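You operate a simulated robot arm through the tools that you are given. There is no shell and no other tool.

You run a simulated robot arm. Do the job below in one go: nothing can be reset, and whatever is moved stays where it is left.

JOB
Tighten the slack chain until the pointer is in the green.
Fine: drive off and the yellow bolt in first; loosen the white clamp lever, turn the black knob, clamp again; end with the bolt out and the drive on; the lift stays. Where these are worked on the way, their far stop is far enough and under half their travel is too little: white clamp lever, yellow lock bolt.

Only the result counts: the job must be done as asked and must still hold three seconds after the hand-in. Knocking over, shifting, dropping, spilling or breaking anything else fails it.

ROBOT AND FRAMES
A 7-joint arm with a two-finger parallel gripper, fixed in place. Base frame: the origin is on the floor under the middle of its stand, x ahead of it, y to its left, z up. Readings come in mm, degrees, newtons and seconds.
It reaches about 1479 mm from its shoulder. Its first joint turns from -166.0 to 166.0 degrees. Payload 4.4 kg.
The TCP is the grasp point between the finger pads, 23 mm short of the fingertips. In the tool frame z runs along the fingers and y along their closing line. Largest opening 94 mm; finger width 38, thickness 10; the body of the gripper, 54 by 96 mm, starts 39 mm behind the TCP.
Orientation is that of the tool frame in the base frame, as a unit quaternion [x, y, z, w]. With the fingers straight down and closing along the base's y, the tool's x points along the base's -x, its y along +y and its z along -z.

CONTROLS
- The arm moves only by the tool send_rows. Its argument "commands" is a list of rows, each a list of 7 numbers: the closure, from 0 (fully open) to 1 (shut), then the shift along the tool's x, y, z in mm, then the turn, a rotation vector about the tool's x, y, z in degrees. In form: [[jaw, dx, dy, dz, rx, ry, rz], ...]. A call has 1 to 20 rows; each row is the pose to reach, as a shift and turn from the pose commanded when the call began, along the tool's axes at that moment. A row lasts 0.2 s, in which the tool goes at most 50 mm and 8.6 degrees; a call with a longer step from one row to the next is refused whole, and so is a gripper value outside its range. Where a pose cannot be reached the arm comes as near as it can. A force on the tool above 90 N (or 10 N above the force at the start of the call, whichever is more), or a blocked arm, ends the call early, and 0.2 s more pass. The fingers move at their own pace (about 72 mm/s each) and stop on an object; they squeeze with about 21 N. The grip force told is the motor's: it shows also when the fingers shut on nothing. Time passes only in rows, and 0.2 s behind the last, so rows that repeat a pose let the fingers close. It gives the time, the measured TCP pose, the force on the tool (base axes), the opening and the grip force at its end, in the units of the frame above (readings bear some noise), with the torque about the TCP (base axes, N m) and any sound that the robot's microphone picked up.
- Cameras (640 x 400 px; columns grow to the right, rows downward): "scene" is fixed at [50.5, -649.6, 1443.4]; the picture's right is [0.90, -0.44, 0.00], its down [-0.13, -0.26, -0.96] and it looks along [0.43, 0.86, -0.29] (base axes); focal length 358 px, centre (320, 200). "wrist" rides on the gripper at [86, 16, -75] in the tool frame; the picture's right is [-0.18, 0.98, 0.00], its down [-0.58, -0.11, -0.81] and it looks along [-0.79, -0.15, 0.59] (tool axes); focal length 243 px, centre (320, 200). There is no depth. A picture from a camera that has moved, and an enlarged one, comes with that camera's place and axes in the base frame and with its lens.
- capture(camera): a new picture of that camera. It takes no simulated time.
- close_up(camera, box): a new picture of the part [left, top, right, bottom] of that camera's present view, enlarged. It takes no simulated time.
- hand_in(): hands the job in; it is judged then, once.

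Places have to be worked out from the pictures, the camera data and where the tool is seen. Open the gripper and draw the arm clear of the work before you hand the job in, unless the task says otherwise.

The tools are called after "Emit:" as a command line: name --pt "numbers of a row" for each row, then --argument value for the rest, lists and objects as JSON in quotes. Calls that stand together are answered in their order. send_rows: Moves the arm, as the interface text tells. Its arguments: {"type":"object","properties":{"commands":{"type":"array","items":{"type":"array","items":{"type":"number"}}}},"required":["commands"]} The other tools are called the same way: capture (camera) takes a picture; close_up (camera, box) takes an enlarged picture of a part of a camera's view; hand_in () hands the job in.

At the start:

```text
clock: 0.0
tool_pos: [735.9, 223.8, 1299.6]
orientation: [-0.002, 1.0, 0.0, 0.0]
ft_force: [-0.2, -0.2, 0.7]
ft_torque: [-0.01, 0.01, 0.0]
grip_width: 94.0
grip_force: 0.0
```

scene: 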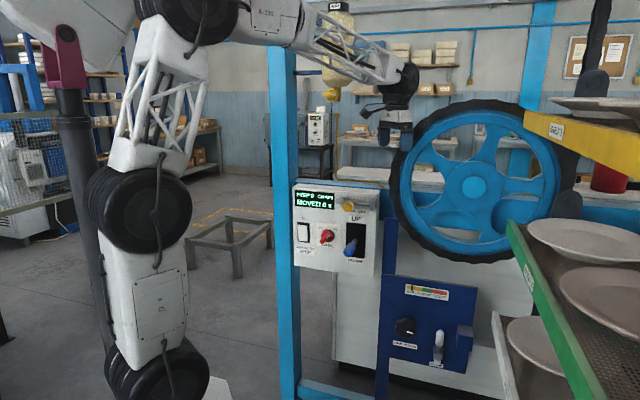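
wrist: 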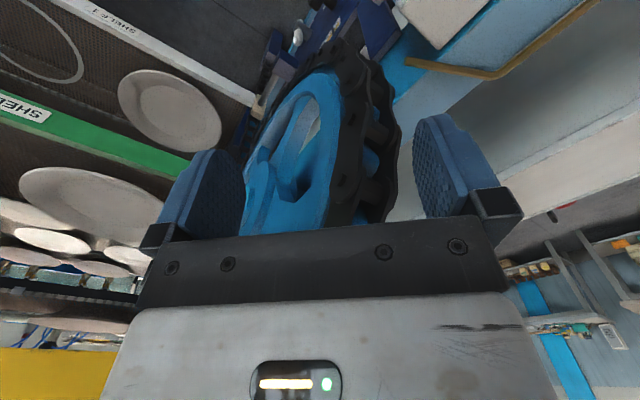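

I start by looking closely at the control panel and the blue tension panel in the scene view.

Emit:
close_up --camera "scene" --box '[280, 170, 400, 280]'

Emit:
close_up --camera "scene" --box '[370, 265, 500, 385]'

Emit:
close_up --camera "scene" --box '[300, 60, 600, 260]'

```text
3.64 times, centred on (340, 225) of scene
camera zoom: at [50.5, -649.6, 1443.4], right [0.9, -0.44, 0.0], down [-0.13, -0.26, -0.96], along [0.43, 0.86, -0.29], focal length 1302 px, centre (247, 109)
```

zoom: 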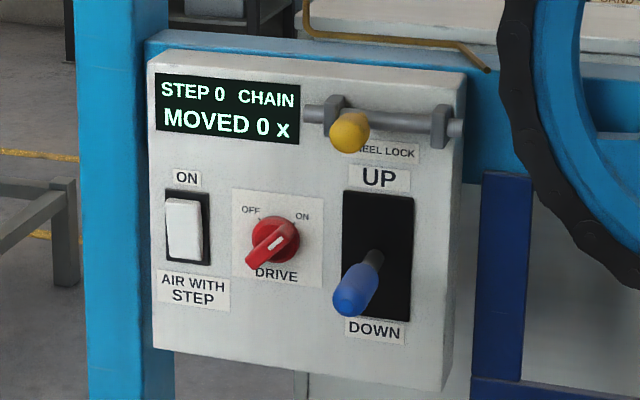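

```text
3.33 times, centred on (435, 325) of scene
camera zoom: at [50.5, -649.6, 1443.4], right [0.9, -0.44, 0.0], down [-0.13, -0.26, -0.96], along [0.43, 0.86, -0.29], focal length 1194 px, centre (-63, -217)
```

zoom: 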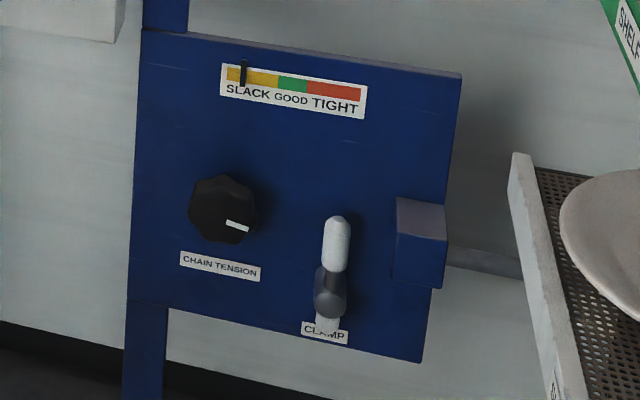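

```text
2.00 times, centred on (450, 160) of scene
camera zoom: at [50.5, -649.6, 1443.4], right [0.9, -0.44, 0.0], down [-0.13, -0.26, -0.96], along [0.43, 0.86, -0.29], focal length 716 px, centre (60, 280)
```

zoom: 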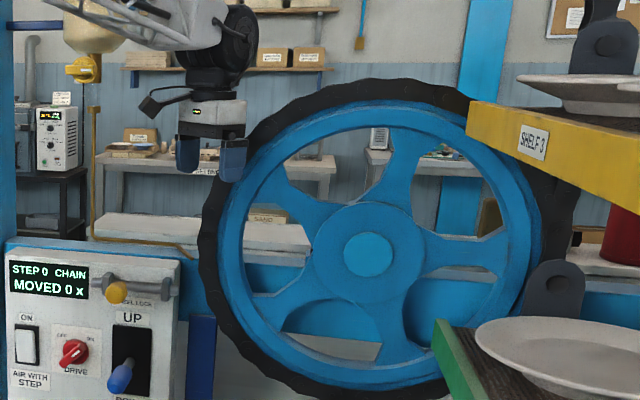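

The panels seem to be ahead and below the gripper. I look at the top of the wrist view, which shows them upside down, to get a second line of sight.

Emit:
close_up --camera "wrist" --box '[220, 0, 480, 160]'

Emit:
close_up --camera "scene" --box '[260, 150, 520, 400]'

```text
2.46 times, centred on (350, 80) of wrist
camera zoom: at [649.1, 242.1, 1376.3], right [0.18, 0.98, 0.0], down [0.58, -0.11, 0.81], along [0.79, -0.15, -0.59], focal length 597 px, centre (246, 495)
```

zoom: 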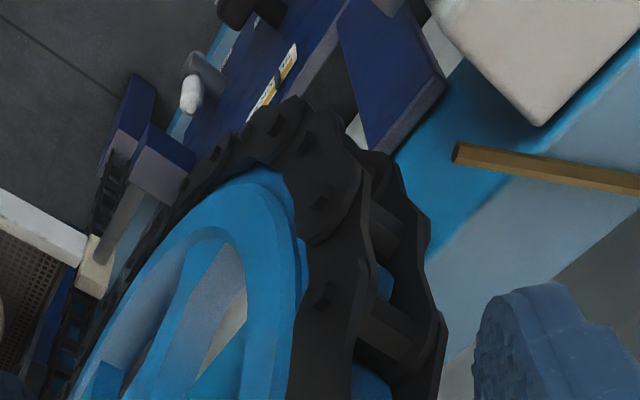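

```text
1.60 times, centred on (390, 275) of scene
camera zoom: at [50.5, -649.6, 1443.4], right [0.9, -0.44, 0.0], down [-0.13, -0.26, -0.96], along [0.43, 0.86, -0.29], focal length 573 px, centre (208, 80)
```

zoom: 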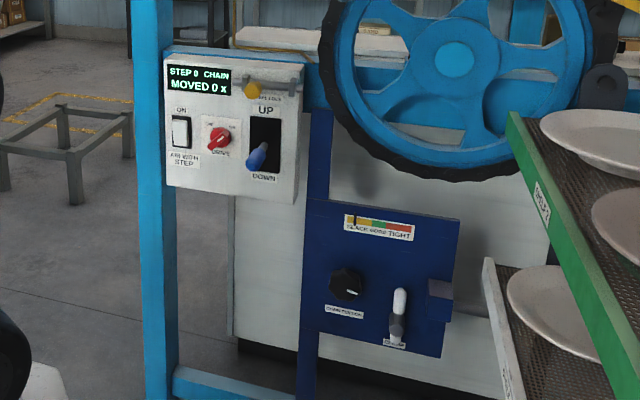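

Triangulating puts the tension knob near (829, 212, 640) and the clamp lever near (911, 127, 613). The panels face roughly (-0.7, -0.7, 0). I back the tool away and turn it 45° so the wrist camera faces them.

Emit:
send_rows --pt "0 22 -20 19 0 0 -5.6" --pt "0 44 -41 38 0 0 -11.2" --pt "0 66 -61 56 0 0 -16.9" --pt "0 88 -82 75 0 0 -22.5" --pt "0 110 -102 94 0 0 -28.1" --pt "0 132 -123 112 0 0 -33.7" --pt "0 154 -143 131 0 0 -39.4" --pt "0 176 -164 150 0 0 -45"

Emit:
capture --camera "wrist"

Emit:
capture --camera "scene"

```text
clock: 1.8
tool_pos: [558.4, 61.4, 1151.7]
orientation: [-0.383, 0.924, 0.0, -0.001]
ft_force: [-0.1, -0.2, -0.8]
ft_torque: [-0.01, -0.02, -0.01]
grip_width: 93.9
grip_force: 0.1
```

```text
taken
camera wrist: at [486.5, 11.5, 1226.7], right [-0.57, 0.82, 0.0], down [0.49, 0.34, 0.81], along [0.66, 0.46, -0.59], focal length 243 px, centre (320, 200)
```

wrist: 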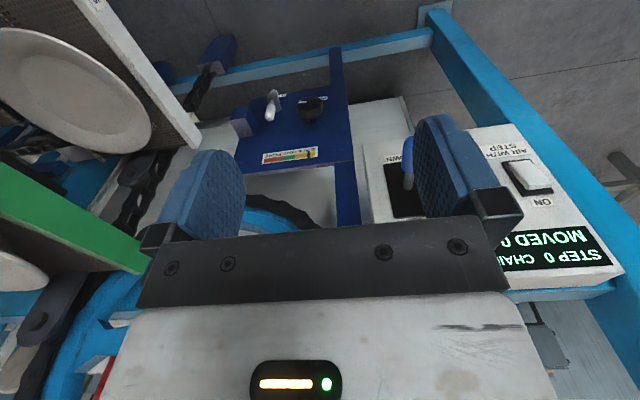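

```text
taken
```

scene: 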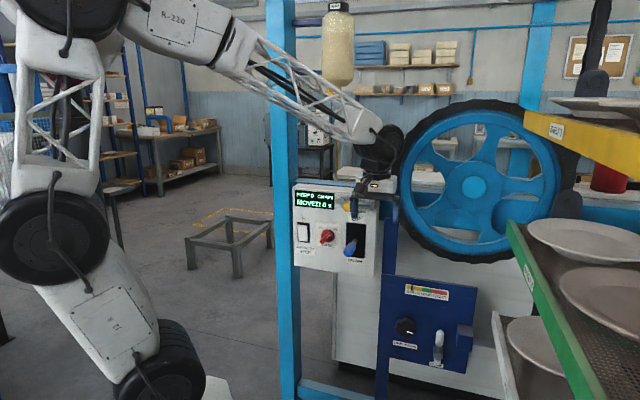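

The wrist camera now sees both panels, upside down. I zoom in on each to triangulate.

Emit:
close_up --camera "wrist" --box '[190, 30, 430, 180]'

Emit:
close_up --camera "wrist" --box '[360, 100, 640, 300]'

```text
2.67 times, centred on (310, 105) of wrist
camera zoom: at [486.5, 11.5, 1226.7], right [-0.57, 0.82, 0.0], down [0.49, 0.34, 0.81], along [0.66, 0.46, -0.59], focal length 647 px, centre (347, 453)
```

zoom: 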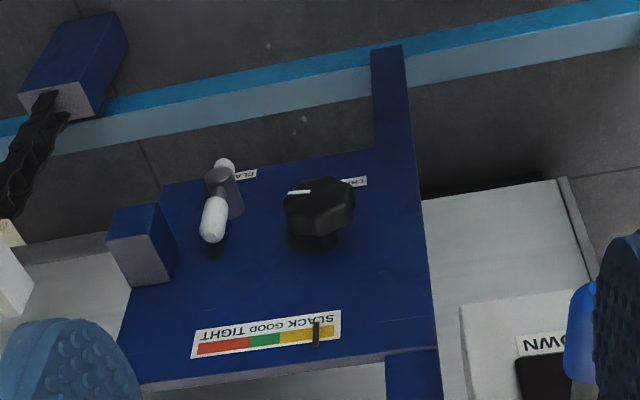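

```text
2.00 times, centred on (500, 200) of wrist
camera zoom: at [486.5, 11.5, 1226.7], right [-0.57, 0.82, 0.0], down [0.49, 0.34, 0.81], along [0.66, 0.46, -0.59], focal length 485 px, centre (-40, 200)
```

zoom: 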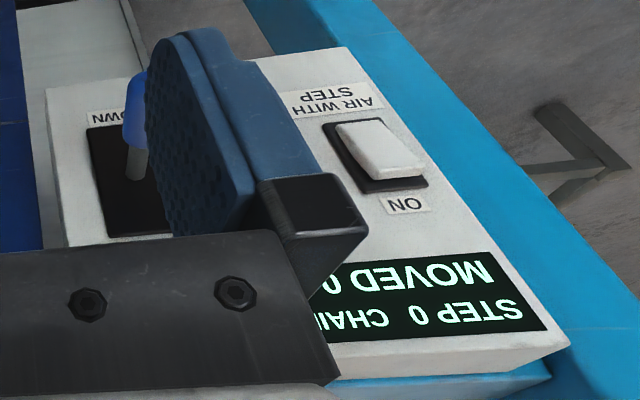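

Triangulation gives panel normals at 45°. The control panel face is at (x+y)/√2 ≈ 728 and the tension panel at ≈ 774. I zoom in on the small parts for detail.

Emit:
close_up --camera "scene" --box '[318, 220, 338, 245]'

Emit:
close_up --camera "scene" --box '[332, 185, 372, 215]'

Emit:
close_up --camera "scene" --box '[420, 320, 480, 370]'

```text
16.00 times, centred on (328, 232) of scene
camera zoom: at [50.5, -649.6, 1443.4], right [0.9, -0.44, 0.0], down [-0.13, -0.26, -0.96], along [0.43, 0.86, -0.29], focal length 5730 px, centre (192, -320)
```

zoom: 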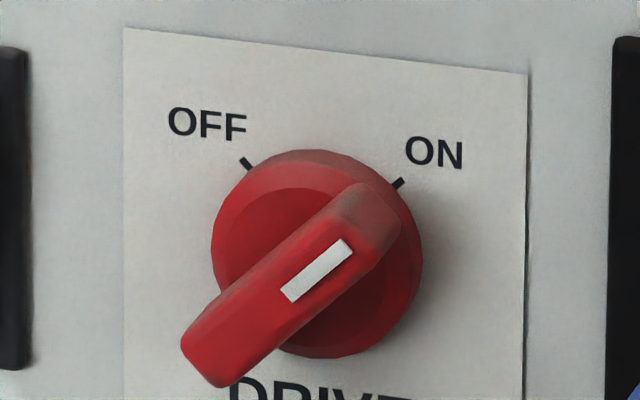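

```text
13.33 times, centred on (352, 200) of scene
camera zoom: at [50.5, -649.6, 1443.4], right [0.9, -0.44, 0.0], down [-0.13, -0.26, -0.96], along [0.43, 0.86, -0.29], focal length 4775 px, centre (-107, 200)
```

zoom: 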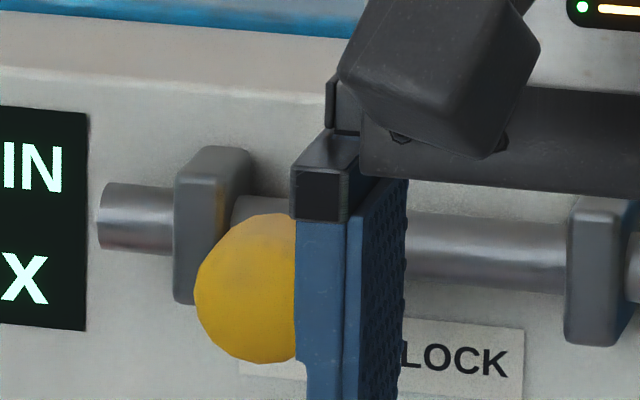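

```text
8.00 times, centred on (450, 345) of scene
camera zoom: at [50.5, -649.6, 1443.4], right [0.9, -0.44, 0.0], down [-0.13, -0.26, -0.96], along [0.43, 0.86, -0.29], focal length 2865 px, centre (-720, -960)
```

zoom: 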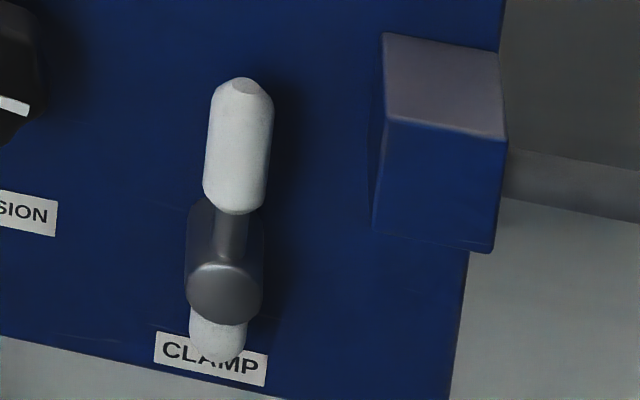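

The DRIVE switch is ON, with its bar pointing up-right, and OFF is 90° counter-clockwise. I pitch the tool horizontal to face the panel, with the camera below, at a standoff in front of the DRIVE knob.

Emit:
send_rows --pt "0 -10.1 17.8 17.2 0 -7.5 0" --pt "0 -20.3 35.6 34.4 0 -15 0" --pt "0 -30.4 53.4 51.7 0 -22.5 0" --pt "0 -40.6 71.1 68.9 0 -30 0" --pt "0 -50.7 88.9 86.1 0 -37.5 0" --pt "0 -60.9 106.7 103.3 0 -45 0" --pt "0 -71 124.5 120.6 0 -52.5 0" --pt "0 -81.1 142.3 137.8 0 -60 0" --pt "0 -91.3 160 155 0 -67.5 0" --pt "0 -101.4 177.8 172.3 0 -75 0" --pt "0 -111.6 195.6 189.5 0 -82.5 0" --pt "0 -121.7 213.4 206.7 0 -90 0"

Emit:
capture --camera "wrist"

Emit:
capture --camera "scene"

```text
clock: 4.4
tool_pos: [494.1, 300.2, 944.9]
orientation: [-0.27, 0.652, 0.27, 0.655]
ft_force: [-0.1, 0.2, 0.1]
ft_torque: [-0.01, 0.02, -0.01]
grip_width: 94.0
grip_force: 0.0
```

```text
taken
camera wrist: at [430.2, 258.8, 858.0], right [-0.69, 0.7, 0.18], down [-0.49, -0.65, 0.58], along [0.52, 0.31, 0.79], focal length 243 px, centre (320, 200)
```

wrist: 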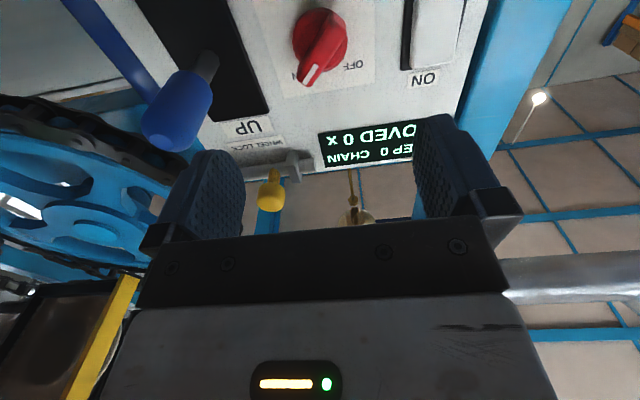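

```text
taken
```

scene: 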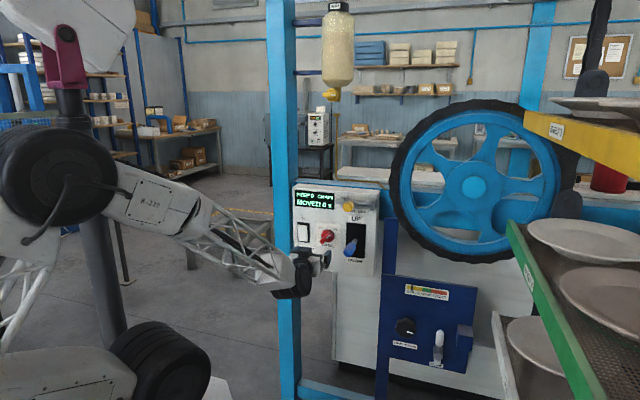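

The orientation was reached and the red knob is in view. I zoom in to measure the knob, the bolt and the up/down lever.

Emit:
close_up --camera "wrist" --box '[270, 0, 390, 100]'

Emit:
close_up --camera "wrist" --box '[130, 60, 330, 220]'

Emit:
close_up --camera "scene" --box '[332, 190, 382, 230]'

Emit:
close_up --camera "scene" --box '[310, 215, 380, 270]'

```text
4.00 times, centred on (330, 50) of wrist
camera zoom: at [430.2, 258.8, 858.0], right [-0.69, 0.7, 0.18], down [-0.49, -0.65, 0.58], along [0.52, 0.31, 0.79], focal length 970 px, centre (280, 800)
```

zoom: 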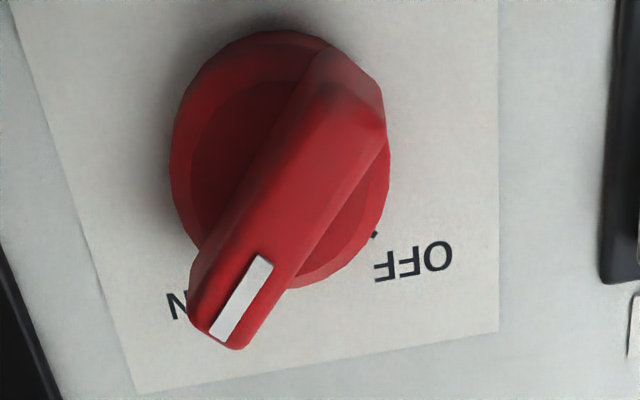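

```text
2.50 times, centred on (230, 140) of wrist
camera zoom: at [430.2, 258.8, 858.0], right [-0.69, 0.7, 0.18], down [-0.49, -0.65, 0.58], along [0.52, 0.31, 0.79], focal length 606 px, centre (545, 350)
```

zoom: 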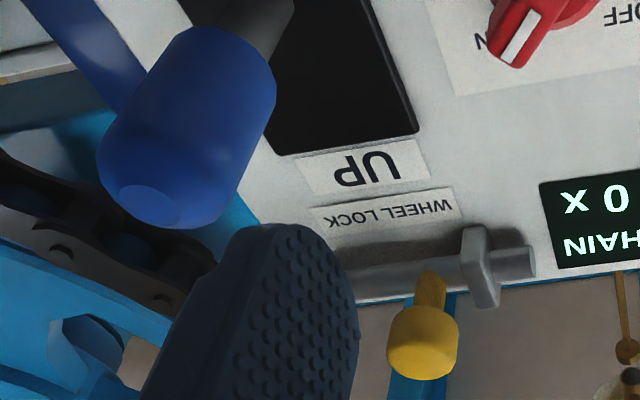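

```text
10.00 times, centred on (357, 210) of scene
camera zoom: at [50.5, -649.6, 1443.4], right [0.9, -0.44, 0.0], down [-0.13, -0.26, -0.96], along [0.43, 0.86, -0.29], focal length 3581 px, centre (-50, 100)
```

zoom: 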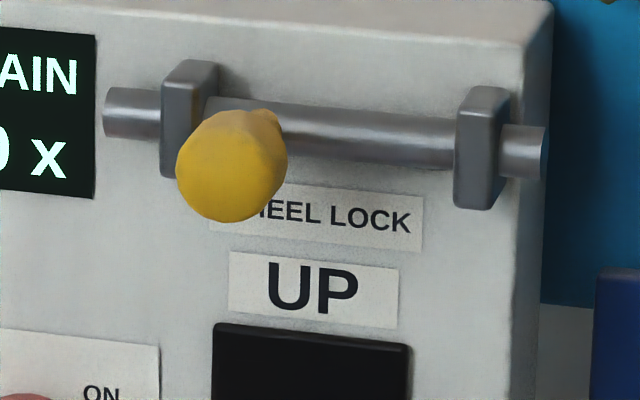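

```text
7.27 times, centred on (345, 242) of scene
camera zoom: at [50.5, -649.6, 1443.4], right [0.9, -0.44, 0.0], down [-0.13, -0.26, -0.96], along [0.43, 0.86, -0.29], focal length 2604 px, centre (138, -109)
```

zoom: 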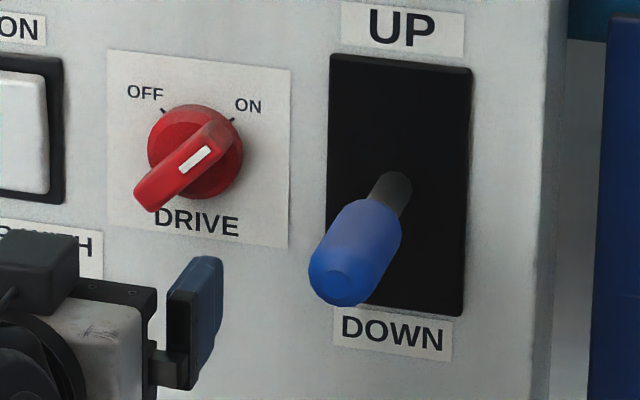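

The knob axis is at about u=137.5, z=944.5 with the bar front at m≈697. The up/down lever sticks straight out at u≈240, clear of my gripper. I roll 45° to line the fingers up with the bar and approach partway.

Emit:
send_rows --pt "0 0.4 -0.4 12 0 0 7.5" --pt "0 0.4 -0.4 24 0 0 15" --pt "0 0.4 -0.4 36 0 0 22.5" --pt "0 0.4 -0.4 48 0 0 30" --pt "0 0.4 -0.4 60 0 0 37.5" --pt "0 0.4 -0.4 72 0 0 45" --pt "0 0.4 -0.4 85 0 0 45" --pt "0 0.4 -0.4 95 0 0 45"

Emit:
capture --camera "wrist"

Emit:
close_up --camera "scene" --box '[280, 190, 400, 290]'

```text
clock: 6.2
tool_pos: [562.2, 365.5, 942.3]
orientation: [0.0, 0.707, 0.499, 0.501]
ft_force: [-1.3, -0.3, -0.1]
ft_torque: [-0.01, -0.02, -0.05]
grip_width: 94.0
grip_force: 0.0
```

```text
taken
camera wrist: at [458.1, 364.9, 894.9], right [-0.4, 0.4, 0.83], down [-0.23, -0.92, 0.33], along [0.89, -0.05, 0.46], focal length 243 px, centre (320, 200)
```

wrist: 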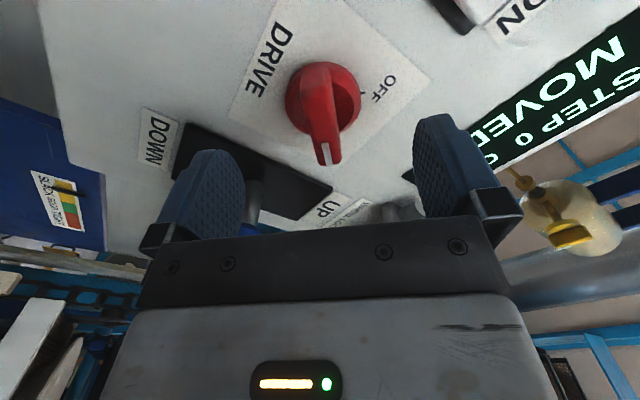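

```text
4.00 times, centred on (340, 240) of scene
camera zoom: at [50.5, -649.6, 1443.4], right [0.9, -0.44, 0.0], down [-0.13, -0.26, -0.96], along [0.43, 0.86, -0.29], focal length 1432 px, centre (240, 40)
```

zoom: 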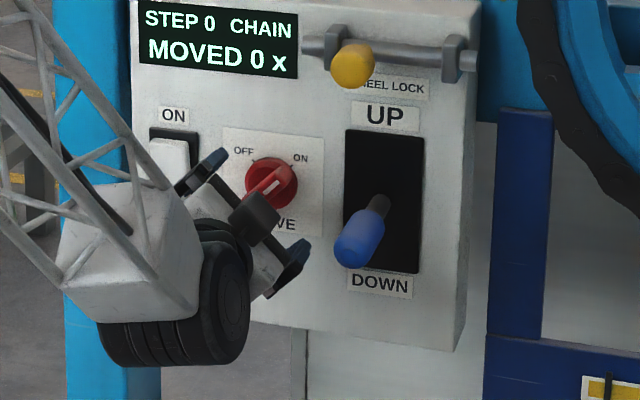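

I zoom the wrist view to check the bar's alignment in the tool frame.

Emit:
close_up --camera "wrist" --box '[270, 40, 390, 180]'

```text
2.86 times, centred on (330, 110) of wrist
camera zoom: at [458.1, 364.9, 894.9], right [-0.4, 0.4, 0.83], down [-0.23, -0.92, 0.33], along [0.89, -0.05, 0.46], focal length 693 px, centre (291, 457)
```

zoom: 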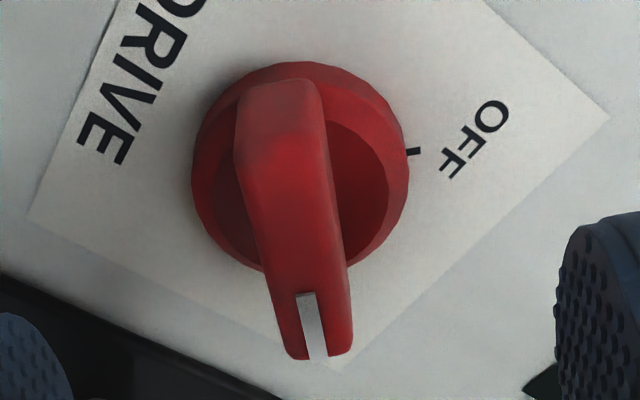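

The mark is aligned with the fingers to within 1 mm. I move forward 25 mm and check forces before closing.

Emit:
send_rows --pt "0 0 1.2 9 0 0 0" --pt "0 0 1.2 18 0 0 0" --pt "0 0 1.2 26 0 0 0" --pt "0 0 1.2 26 0 0 0"

Emit:
capture --camera "wrist"

```text
clock: 7.2
tool_pos: [579.8, 384.5, 944.1]
orientation: [0.0, 0.707, 0.5, 0.5]
ft_force: [0.5, 0.4, 0.0]
ft_torque: [-0.02, 0.01, 0.0]
grip_width: 94.2
grip_force: 0.1
```

```text
taken
camera wrist: at [476.0, 384.0, 895.6], right [-0.4, 0.4, 0.83], down [-0.22, -0.92, 0.33], along [0.89, -0.05, 0.46], focal length 243 px, centre (320, 200)
```

wrist: 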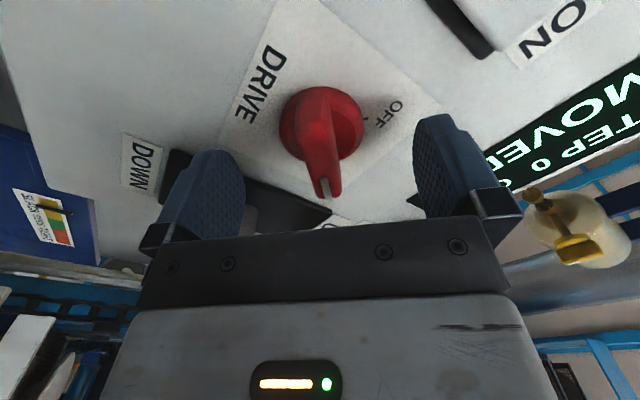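

The bar front is about 14 mm beyond the TCP, so the fingers overlap it by about 9 mm. I go 5 mm deeper and close on the bar.

Emit:
send_rows --pt "0 0 0 3 0 0 0" --pt "0 0 0 5 0 0 0" --pt "0.5 0 0 5 0 0 0" --pt "0.9 0 0 5 0 0 0" --pt "1 0 0 5 0 0 0" --pt "1 0 0 5 0 0 0" --pt "1 0 0 5 0 0 0"

Emit:
capture --camera "wrist"

```text
clock: 8.8
tool_pos: [582.8, 387.8, 944.0]
orientation: [0.0, 0.707, 0.5, 0.5]
ft_force: [-16.5, 7.0, 8.6]
ft_torque: [-0.07, 0.1, 0.19]
grip_width: 15.8
grip_force: 44.6
```

```text
taken
camera wrist: at [479.4, 387.1, 896.6], right [-0.4, 0.4, 0.82], down [-0.22, -0.92, 0.33], along [0.89, -0.05, 0.46], focal length 243 px, centre (320, 200)
```

wrist: 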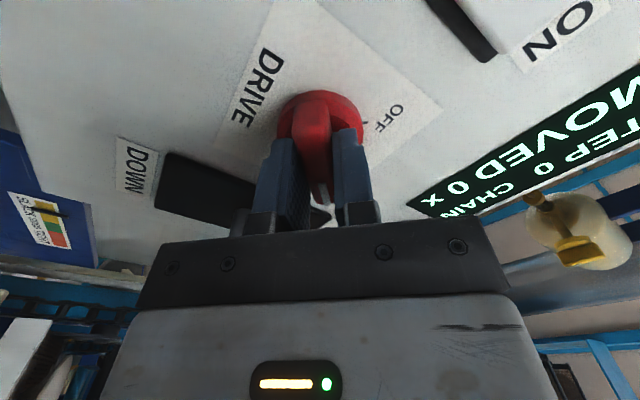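

I have the bar, 15.8 mm wide. There is a side force of about 18 N along tool +y, so I ease over slightly to centre the grip before turning.

Emit:
send_rows --pt "1 0 1 0 0 0 0" --pt "1 0 1.5 0 0 0 0"

```text
clock: 9.4
tool_pos: [582.1, 388.5, 946.0]
orientation: [0.001, 0.707, 0.499, 0.501]
ft_force: [5.9, -13.6, 5.0]
ft_torque: [-0.27, 0.23, 0.43]
grip_width: 15.8
grip_force: 45.0
```

The forces are small now. I rotate counter-clockwise (negative roll) in a first partial step to watch the torque.

Emit:
send_rows --pt "1 0 0 0 0 0 -5" --pt "1 0 0 0 0 0 -10" --pt "1 0 0 0 0 0 -15" --pt "1 0 0 0 0 0 -20" --pt "1 0 0 0 0 0 -25" --pt "1 0 0 0 0 0 -30"

Emit:
close_up --camera "wrist" --box '[220, 40, 420, 240]'

```text
clock: 10.8
tool_pos: [582.0, 387.9, 945.4]
orientation: [-0.184, 0.683, 0.353, 0.612]
ft_force: [50.7, -23.9, -21.8]
ft_torque: [0.04, -0.05, -0.55]
grip_width: 16.0
grip_force: 44.8
```

```text
2.00 times, centred on (320, 140) of wrist
camera zoom: at [503.1, 362.0, 867.3], right [-0.64, 0.64, 0.43], down [-0.39, -0.75, 0.54], along [0.67, 0.17, 0.73], focal length 485 px, centre (320, 320)
```

zoom: 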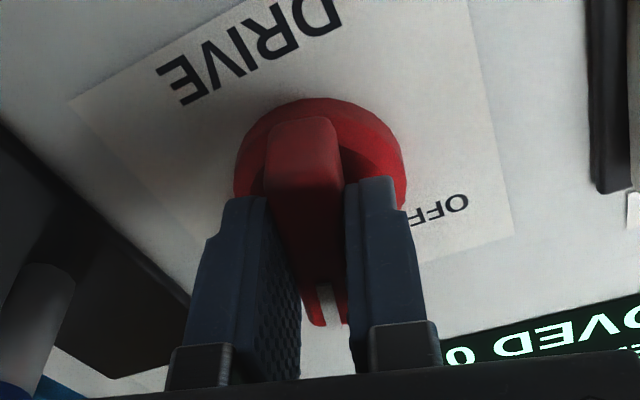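

The knob follows, but there is a 57 N side force along tool -y, so my turning centre is slightly off. I relieve it by shifting -y.

Emit:
send_rows --pt "1 0 -1.5 0 0 0 0" --pt "1 0 -3 0 0 0 0"

```text
clock: 11.4
tool_pos: [582.5, 387.0, 945.1]
orientation: [-0.184, 0.683, 0.353, 0.613]
ft_force: [-29.2, -5.6, 7.5]
ft_torque: [-0.85, 0.9, 0.07]
grip_width: 15.8
grip_force: 45.1
```

The side force balances at about -2.3 mm, so the axis is about 4.5 mm toward -x of the TCP. I continue rotating with that compensation.

Emit:
send_rows --pt "1 0 0.0 0 0 0 -7.5" --pt "1 -0.15 -0.6 0 0 0 -15" --pt "1 -0.34 -1.1 0 0 0 -22.5" --pt "1 -0.6 -1.6 0 0 0 -30"

Emit:
close_up --camera "wrist" --box '[220, 40, 420, 240]'

```text
clock: 12.2
tool_pos: [589.1, 389.2, 914.4]
orientation: [-0.303, 0.655, 0.243, 0.649]
ft_force: [-131.7, -78.4, 38.9]
ft_torque: [1.99, -3.48, -1.29]
grip_width: 16.3
grip_force: 45.0
stopped in row 3: the force on the tool passed its limit at 1639 N (the readings are from after the stop); the commanded pose is now the measured one
```

```text
2.00 times, centred on (320, 140) of wrist
camera zoom: at [526.8, 340.2, 831.7], right [-0.71, 0.7, 0.11], down [-0.5, -0.6, 0.62], along [0.5, 0.38, 0.78], focal length 485 px, centre (320, 320)
```

zoom: 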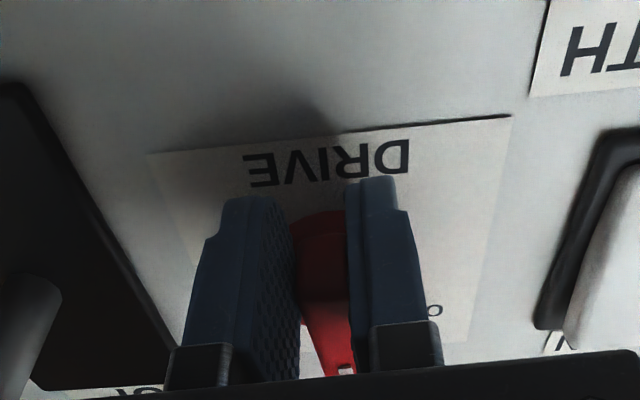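

Something went wrong: a force spike, and the tool dropped 30 mm in z. I look at the whole situation before moving.

Emit:
capture --camera "scene"

Emit:
capture --camera "wrist"

Emit:
close_up --camera "scene" --box '[270, 170, 400, 290]'

```text
taken
```

scene: 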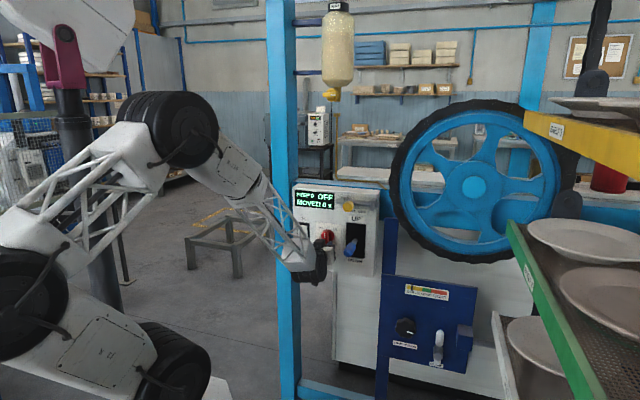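

```text
taken
camera wrist: at [526.8, 340.2, 831.7], right [-0.71, 0.7, 0.11], down [-0.5, -0.6, 0.62], along [0.5, 0.38, 0.78], focal length 243 px, centre (320, 200)
```

wrist: 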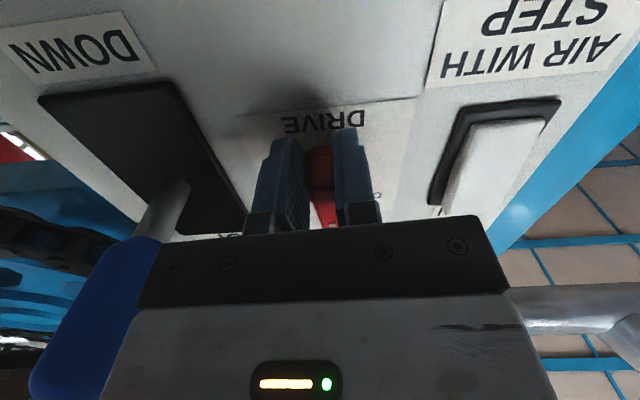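

```text
3.33 times, centred on (335, 230) of scene
camera zoom: at [50.5, -649.6, 1443.4], right [0.9, -0.44, 0.0], down [-0.13, -0.26, -0.96], along [0.43, 0.86, -0.29], focal length 1194 px, centre (270, 100)
```

zoom: 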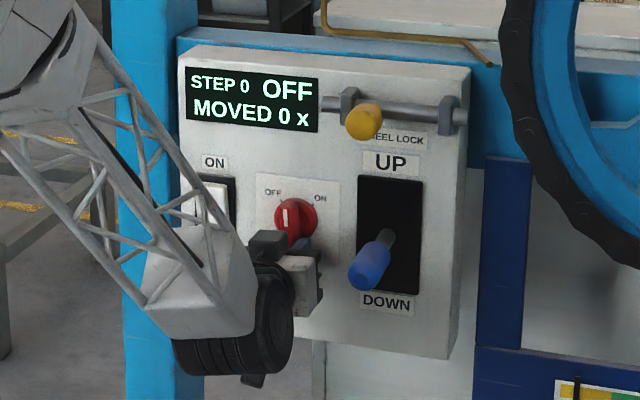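

The arm flipped its elbow configuration and the tool jumped, but the display now reads OFF. I open the fingers while easing back, then retreat from the panel.

Emit:
send_rows --pt "0.6 0 0 -3 0 0 0" --pt "0.3 0 0 -6 0 0 0" --pt "0.0 0 0 -10 0 0 0" --pt "0.0 0 0 -20 0 0 0" --pt "0 0 0 -40 0 0 0"

Emit:
capture --camera "wrist"

Emit:
close_up --camera "scene" --box '[270, 170, 400, 290]'

```text
clock: 13.4
tool_pos: [561.8, 361.3, 915.9]
orientation: [-0.303, 0.655, 0.243, 0.648]
ft_force: [-0.2, -0.2, 0.2]
ft_torque: [0.02, 0.02, -0.01]
grip_width: 93.9
grip_force: 0.0
```

```text
taken
camera wrist: at [500.5, 313.3, 833.4], right [-0.7, 0.7, 0.11], down [-0.5, -0.6, 0.62], along [0.5, 0.38, 0.78], focal length 243 px, centre (320, 200)
```

wrist: 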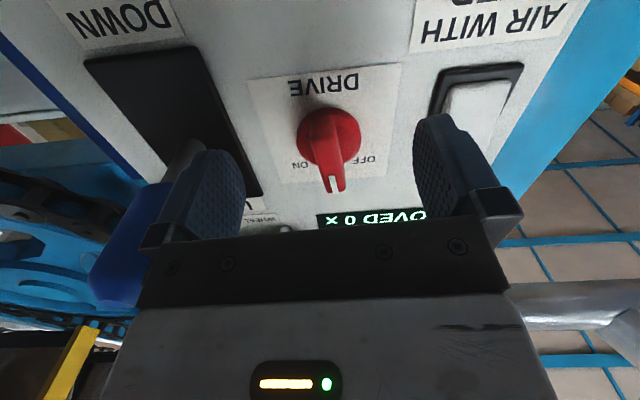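

```text
3.33 times, centred on (335, 230) of scene
camera zoom: at [50.5, -649.6, 1443.4], right [0.9, -0.44, 0.0], down [-0.13, -0.26, -0.96], along [0.43, 0.86, -0.29], focal length 1194 px, centre (270, 100)
```

zoom: 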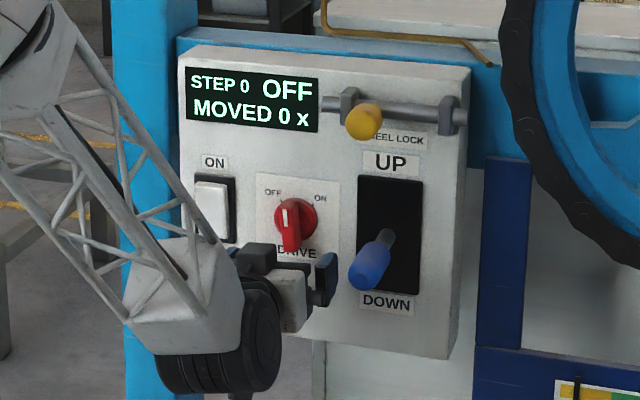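

The switch reads OFF, though the bar sits only just past half travel. I back off, restore the neutral orientation and check the arm behaves normally.

Emit:
send_rows --pt "0 0 0 -30 0 0 0" --pt "0 -8 0 -55 0.1 -0.8 1.4" --pt "0 -17 0.2 -75 0.3 -1.6 2.9" --pt "0 -25.4 0.4 -94 0.44 -2.36 4.29" --pt "0 -25.4 0.4 -94 0.44 -2.36 4.29"

Emit:
capture --camera "scene"

Emit:
capture --camera "wrist"

```text
clock: 14.6
tool_pos: [497.0, 297.4, 946.6]
orientation: [-0.272, 0.653, 0.27, 0.653]
ft_force: [-0.5, -0.3, 0.6]
ft_torque: [0.02, 0.0, -0.01]
grip_width: 93.8
grip_force: 0.0
```

```text
taken
```

scene: 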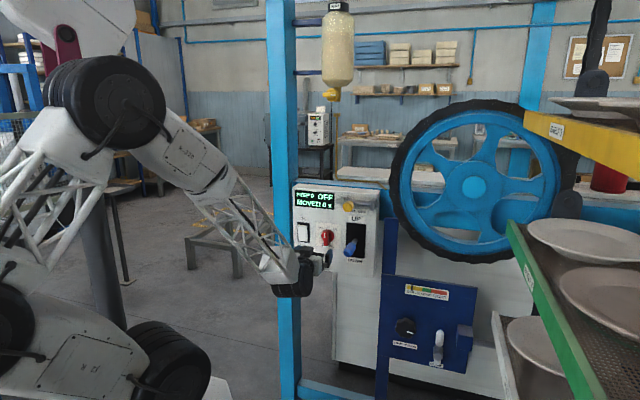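

```text
taken
camera wrist: at [433.1, 255.4, 861.5], right [-0.7, 0.69, 0.18], down [-0.49, -0.65, 0.58], along [0.52, 0.31, 0.79], focal length 243 px, centre (320, 200)
```

wrist: 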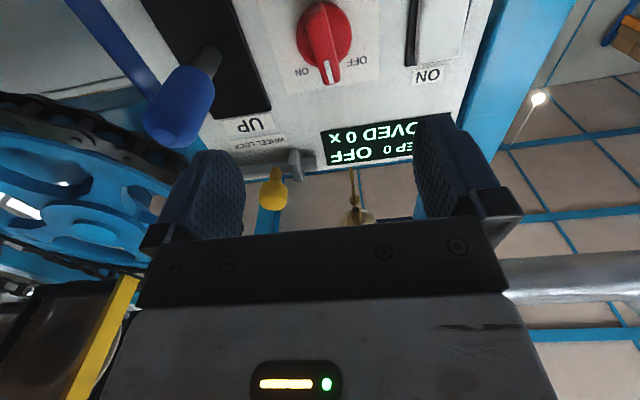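

The arm is stable at standoff with the elbow higher. I test free roll here, first to -55°, to learn whether it flips before I touch anything again.

Emit:
send_rows --pt "0 0 0 0 0 0 -8" --pt "0 0 0 0 0 0 -16" --pt "0 0 0 0 0 0 -24" --pt "0 0 0 0 0 0 -32" --pt "0 0 0 0 0 0 -40" --pt "0 0 0 0 0 0 -48" --pt "0 0 0 0 0 0 -55"

Emit:
capture --camera "scene"

```text
clock: 16.2
tool_pos: [497.4, 225.0, 1066.3]
orientation: [-0.568, 0.478, -0.016, 0.67]
ft_force: [-0.3, 0.1, -1.1]
ft_torque: [-0.03, 0.0, 0.03]
grip_width: 93.8
grip_force: 0.0
out of reach, approached as far as the arm can: row 2, 3, 4, 5, 6, 7
```

```text
taken
```

scene: 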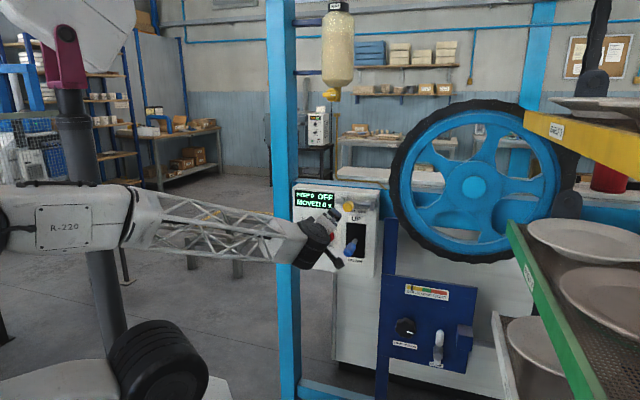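

Rolling below about -10° is out of reach, so I must work from positive roll, with tool x up. I send a null row to learn which pose counts as commanded now.

Emit:
send_rows --pt "0 0 0 0 0 0 0"

```text
clock: 16.6
tool_pos: [497.3, 225.3, 1064.4]
orientation: [-0.568, 0.478, -0.016, 0.67]
ft_force: [0.2, 0.9, -0.1]
ft_torque: [0.02, 0.01, 0.01]
grip_width: 93.9
grip_force: 0.1
```

The commanded pose follows the reached one. I return to neutral at standoff, then roll the positive way.

Emit:
send_rows --pt "0 4.1 14.9 8 0.74 -0.49 6.44" --pt "0 8.1 29.8 16 1.48 -0.97 12.9" --pt "0 12.2 44.7 24.1 2.2 -1.46 19.3" --pt "0 16.3 59.7 32.1 2.97 -1.95 25.8" --pt "0 20.4 74.6 40.1 3.7 -2.43 32.2" --pt "0 24.5 89.5 48.1 4.45 -2.92 38.6" --pt "0 28.5 104.4 56.2 5.2 -3.4 45.1" --pt "0 32.6 119.3 64.2 5.94 -3.89 51.5"

```text
clock: 18.4
tool_pos: [497.9, 296.1, 942.5]
orientation: [-0.269, 0.654, 0.272, 0.653]
ft_force: [1.1, 0.2, 0.5]
ft_torque: [-0.03, 0.0, 0.0]
grip_width: 93.9
grip_force: 0.1
```

At neutral again. Now I roll positive to 135° in one call and watch for "out of reach".

Emit:
send_rows --pt "0 0 0 0 0 0 8" --pt "0 0 0 0 0 0 16" --pt "0 0 0 0 0 0 24" --pt "0 0 0 0 0 0 32" --pt "0 0 0 0 0 0 40" --pt "0 0 0 0 0 0 48" --pt "0 0 0 0 0 0 56" --pt "0 0 0 0 0 0 64" --pt "0 0 0 0 0 0 72" --pt "0 0 0 0 0 0 80" --pt "0 0 0 0 0 0 88" --pt "0 0 0 0 0 0 96" --pt "0 0 0 0 0 0 104" --pt "0 0 0 0 0 0 112" --pt "0 0 0 0 0 0 120" --pt "0 0 0 0 0 0 128" --pt "0 0 0 0 0 0 135"

Emit:
capture --camera "scene"

```text
clock: 22.0
tool_pos: [498.4, 297.5, 942.1]
orientation: [0.501, 0.498, 0.708, -0.002]
ft_force: [0.0, -0.1, -0.5]
ft_torque: [0.0, 0.01, 0.02]
grip_width: 94.0
grip_force: 0.0
```

```text
taken
```

scene: 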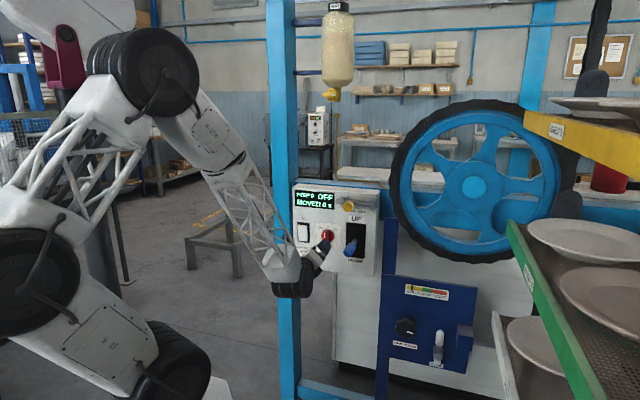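

Fine up to 135°. I test further to 230°, as turning ON later will need it.

Emit:
send_rows --pt "0 0 0 0 0 0 8" --pt "0 0 0 0 0 0 16" --pt "0 0 0 0 0 0 24" --pt "0 0 0 0 0 0 32" --pt "0 0 0 0 0 0 40" --pt "0 0 0 0 0 0 48" --pt "0 0 0 0 0 0 56" --pt "0 0 0 0 0 0 64" --pt "0 0 0 0 0 0 72" --pt "0 0 0 0 0 0 80" --pt "0 0 0 0 0 0 88" --pt "0 0 0 0 0 0 95"

Emit:
capture --camera "wrist"

```text
clock: 24.6
tool_pos: [498.7, 298.3, 942.3]
orientation: [0.706, -0.033, 0.476, -0.524]
ft_force: [-1.2, -0.1, 0.2]
ft_torque: [-0.01, 0.01, 0.02]
grip_width: 94.1
grip_force: 0.0
```

```text
taken
camera wrist: at [500.8, 190.8, 987.4], right [0.34, -0.34, -0.87], down [-0.94, -0.2, -0.29], along [-0.08, 0.92, -0.39], focal length 243 px, centre (320, 200)
```

wrist: 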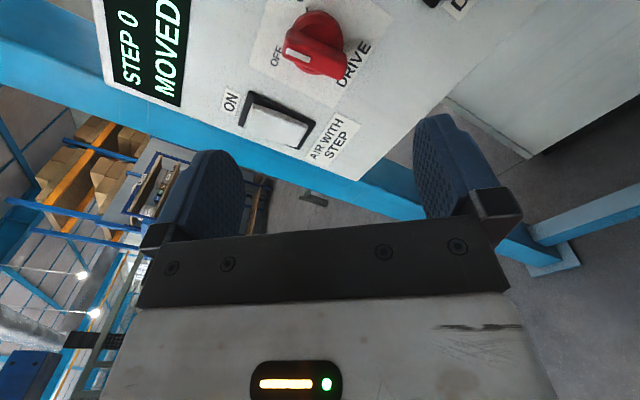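

230° is reachable too. I roll back to 176° to match the bar's present angle, with the camera on top, and come closer.

Emit:
send_rows --pt "0 0 -1 8 0 0 -7.7" --pt "0 0 -2 16 0 0 -15.4" --pt "0 0 -3 24 0 0 -23.1" --pt "0 0.1 -4 32 0 0 -30.8" --pt "0 0.1 -5 40 0 0 -38.5" --pt "0 0.2 -6 50 0 0 -46.2" --pt "0 0.2 -6 60 0 0 -54" --pt "0 0.2 -6 80 0 0 -54" --pt "0 0.2 -6 80 0 0 -54"

Emit:
capture --camera "wrist"

Emit:
close_up --camera "wrist" --box '[250, 0, 390, 140]'

```text
clock: 26.6
tool_pos: [553.5, 357.3, 948.0]
orientation: [0.643, 0.293, 0.663, -0.248]
ft_force: [0.7, -0.1, -0.4]
ft_torque: [0.01, 0.01, 0.01]
grip_width: 94.2
grip_force: 0.0
```

```text
taken
camera wrist: at [507.5, 296.8, 1036.8], right [0.7, -0.7, -0.12], down [-0.62, -0.52, -0.59], along [0.35, 0.49, -0.8], focal length 243 px, centre (320, 200)
```

wrist: 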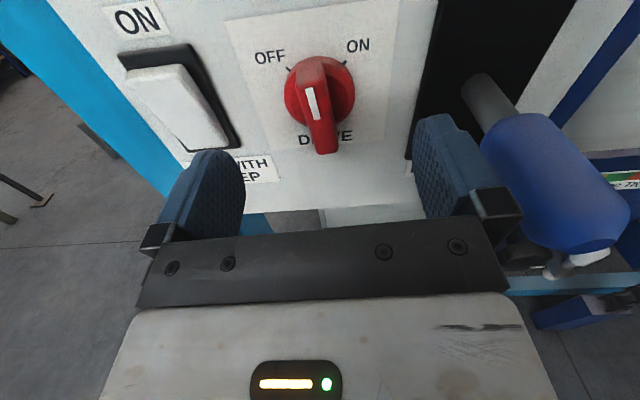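

```text
2.86 times, centred on (320, 70) of wrist
camera zoom: at [507.5, 296.8, 1036.8], right [0.7, -0.7, -0.12], down [-0.62, -0.52, -0.59], along [0.35, 0.49, -0.8], focal length 693 px, centre (320, 571)
```

zoom: 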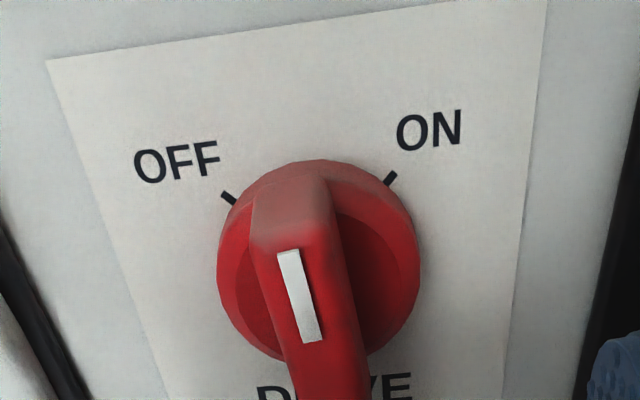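

With the axis and front re-solved, the bar front is at m≈689.5 and aligned with the fingers. I advance 40 mm and close on it.

Emit:
send_rows --pt "0 0 -1.2 14 0 0 0" --pt "0 0 -1.2 28 0 0 0" --pt "0 0 -1.2 36 0 0 0" --pt "0 0 -1.2 40 0 0 0" --pt "0.5 0 -1.2 40 0 0 0" --pt "0.8 0 -1.2 40 0 0 0" --pt "1 0 -1.2 40 0 0 0" --pt "1 0 -1.2 40 0 0 0" --pt "1 0 -1.2 40 0 0 0"

Emit:
capture --camera "wrist"

```text
clock: 28.6
tool_pos: [579.1, 385.7, 948.1]
orientation: [0.644, 0.292, 0.662, -0.249]
ft_force: [4.0, -1.6, -1.0]
ft_torque: [-0.15, 0.18, -0.13]
grip_width: 15.9
grip_force: 44.6
```

```text
taken
camera wrist: at [535.2, 325.6, 1036.1], right [0.7, -0.7, -0.12], down [-0.62, -0.52, -0.59], along [0.35, 0.49, -0.8], focal length 243 px, centre (320, 200)
```

wrist: 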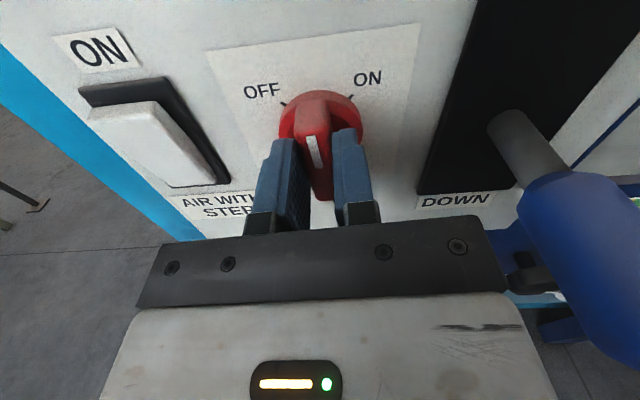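

I have a clean grip with little side force. I turn counter-clockwise in small rows toward the OFF stop.

Emit:
send_rows --pt "1 0 0 0 0 0 -5" --pt "1 0 0 0 0 0 -10" --pt "1 0 0 0 0 0 -15" --pt "1 0 0 0 0 0 -20"

```text
clock: 29.6
tool_pos: [578.8, 384.3, 947.7]
orientation: [0.583, 0.401, 0.695, -0.13]
ft_force: [11.5, 36.3, -22.9]
ft_torque: [-0.36, 0.43, -0.02]
grip_width: 16.0
grip_force: 45.1
```

It is turning. I correct the small side load and continue another 18° to the OFF position.

Emit:
send_rows --pt "1 0 -1 0.5 0 0 0" --pt "1 0 -1.3 0.5 0 0 -5" --pt "1 0 -1.6 0.5 0 0 -10" --pt "1 0 -1.9 0.5 0 0 -15" --pt "1 0 -1.9 0.5 0 0 -18"

Emit:
capture --camera "wrist"

```text
clock: 30.8
tool_pos: [578.9, 385.9, 945.5]
orientation: [0.514, 0.485, 0.707, -0.02]
ft_force: [5.1, -31.7, -13.2]
ft_torque: [-0.18, 0.07, -0.31]
grip_width: 15.9
grip_force: 44.8
```

```text
taken
camera wrist: at [494.5, 366.4, 1023.5], right [0.6, -0.61, 0.52], down [-0.35, -0.79, -0.51], along [0.71, 0.12, -0.69], focal length 243 px, centre (320, 200)
```

wrist: 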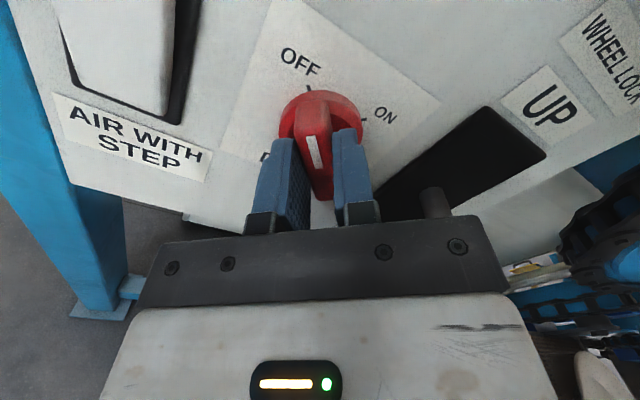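

The bar points at OFF and the display says OFF. I release, retreat, and move in front of the yellow bolt ball (u≈225, z≈1083, m≈669) with roll 180°.

Emit:
send_rows --pt "0.5 0 0 0 0 0 0" --pt "0.2 0 0 -4 0 0 0" --pt "0 0 0 -25 0 0 0" --pt "0 0 0 -60 0 0 0" --pt "0 0 0 -102 0 0 0" --pt "0 7 26 -102 0 0 7" --pt "0 14 53 -102 0 0 14" --pt "0 22 79 -102 0 0 21" --pt "0 29 105 -102 0 0 28" --pt "0 36 132 -102 0 0 35" --pt "0 43.3 158.1 -102 0 0 42" --pt "0 43.3 158.1 -102 0 0 42"

Emit:
capture --camera "wrist"

Emit:
capture --camera "scene"

```text
clock: 33.4
tool_pos: [571.5, 252.7, 1084.9]
orientation: [0.654, 0.268, 0.653, -0.273]
ft_force: [-0.4, 0.1, 0.4]
ft_torque: [0.0, 0.0, 0.01]
grip_width: 94.0
grip_force: 0.0
```

```text
taken
camera wrist: at [529.2, 187.5, 1172.9], right [0.69, -0.69, -0.19], down [-0.65, -0.49, -0.58], along [0.31, 0.53, -0.79], focal length 243 px, centre (320, 200)
```

wrist: 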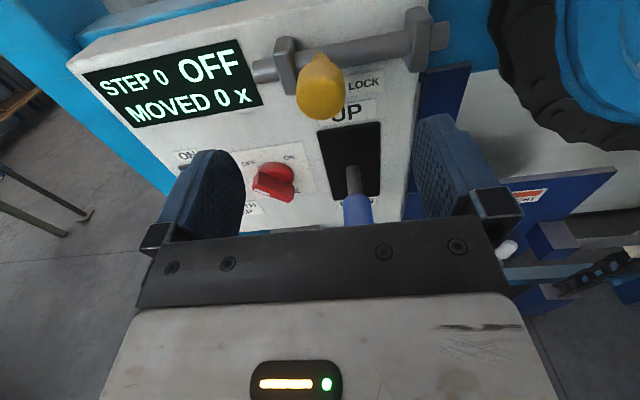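

```text
taken
```

scene: 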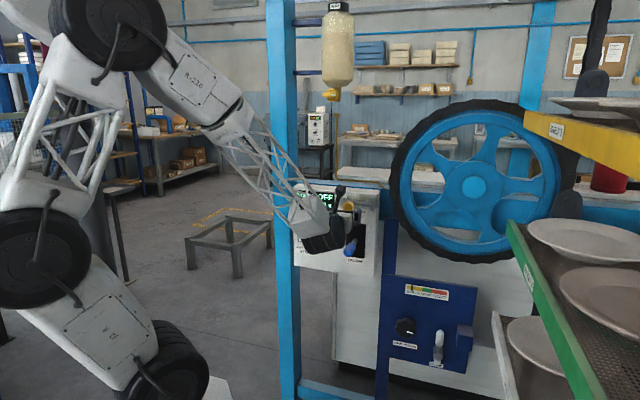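

The knob clearly points to OFF, and the bolt is ahead. I zoom in to check the ball's place in the tool frame.

Emit:
close_up --camera "wrist" --box '[240, 0, 460, 140]'

```text
2.86 times, centred on (350, 70) of wrist
camera zoom: at [529.2, 187.5, 1172.9], right [0.69, -0.69, -0.19], down [-0.65, -0.49, -0.58], along [0.31, 0.53, -0.79], focal length 693 px, centre (234, 571)
```

zoom: 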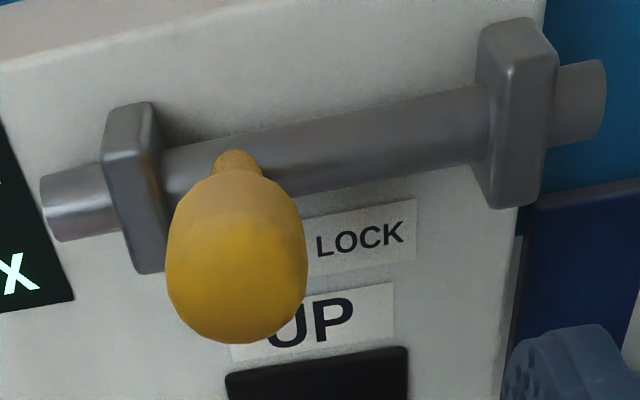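

The ball centre is at about m=664 and centred between the fingers, and the bracket fronts are at m≈709. I advance 78 mm, so the tips reach m≈684, and close.

Emit:
send_rows --pt "0 -1 0 25 0 0 0" --pt "0 -1 0.3 50 0 0 0" --pt "0 -1 0.3 68 0 0 0" --pt "0 -1 0.3 78 0 0 0" --pt "0.4 -1 0.3 78 0 0 0" --pt "0.6 -1 0.3 78 0 0 0" --pt "0.8 -1 0.3 78 0 0 0" --pt "0.8 -1 0.3 78 0 0 0" --pt "0.8 -1 0.3 78 0 0 0"

Emit:
capture --camera "wrist"

```text
clock: 35.4
tool_pos: [624.1, 306.8, 1083.8]
orientation: [0.654, 0.268, 0.654, -0.271]
ft_force: [10.5, -0.3, 0.2]
ft_torque: [-0.09, 0.06, -0.14]
grip_width: 32.7
grip_force: 44.1
```

```text
taken
camera wrist: at [584.2, 243.0, 1172.4], right [0.69, -0.69, -0.19], down [-0.65, -0.49, -0.58], along [0.31, 0.53, -0.79], focal length 243 px, centre (320, 200)
```

wrist: 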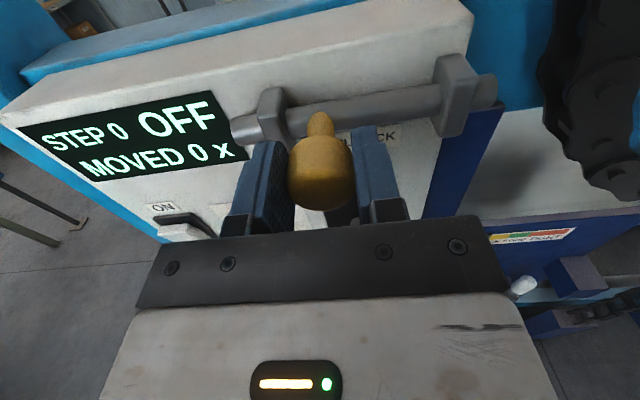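

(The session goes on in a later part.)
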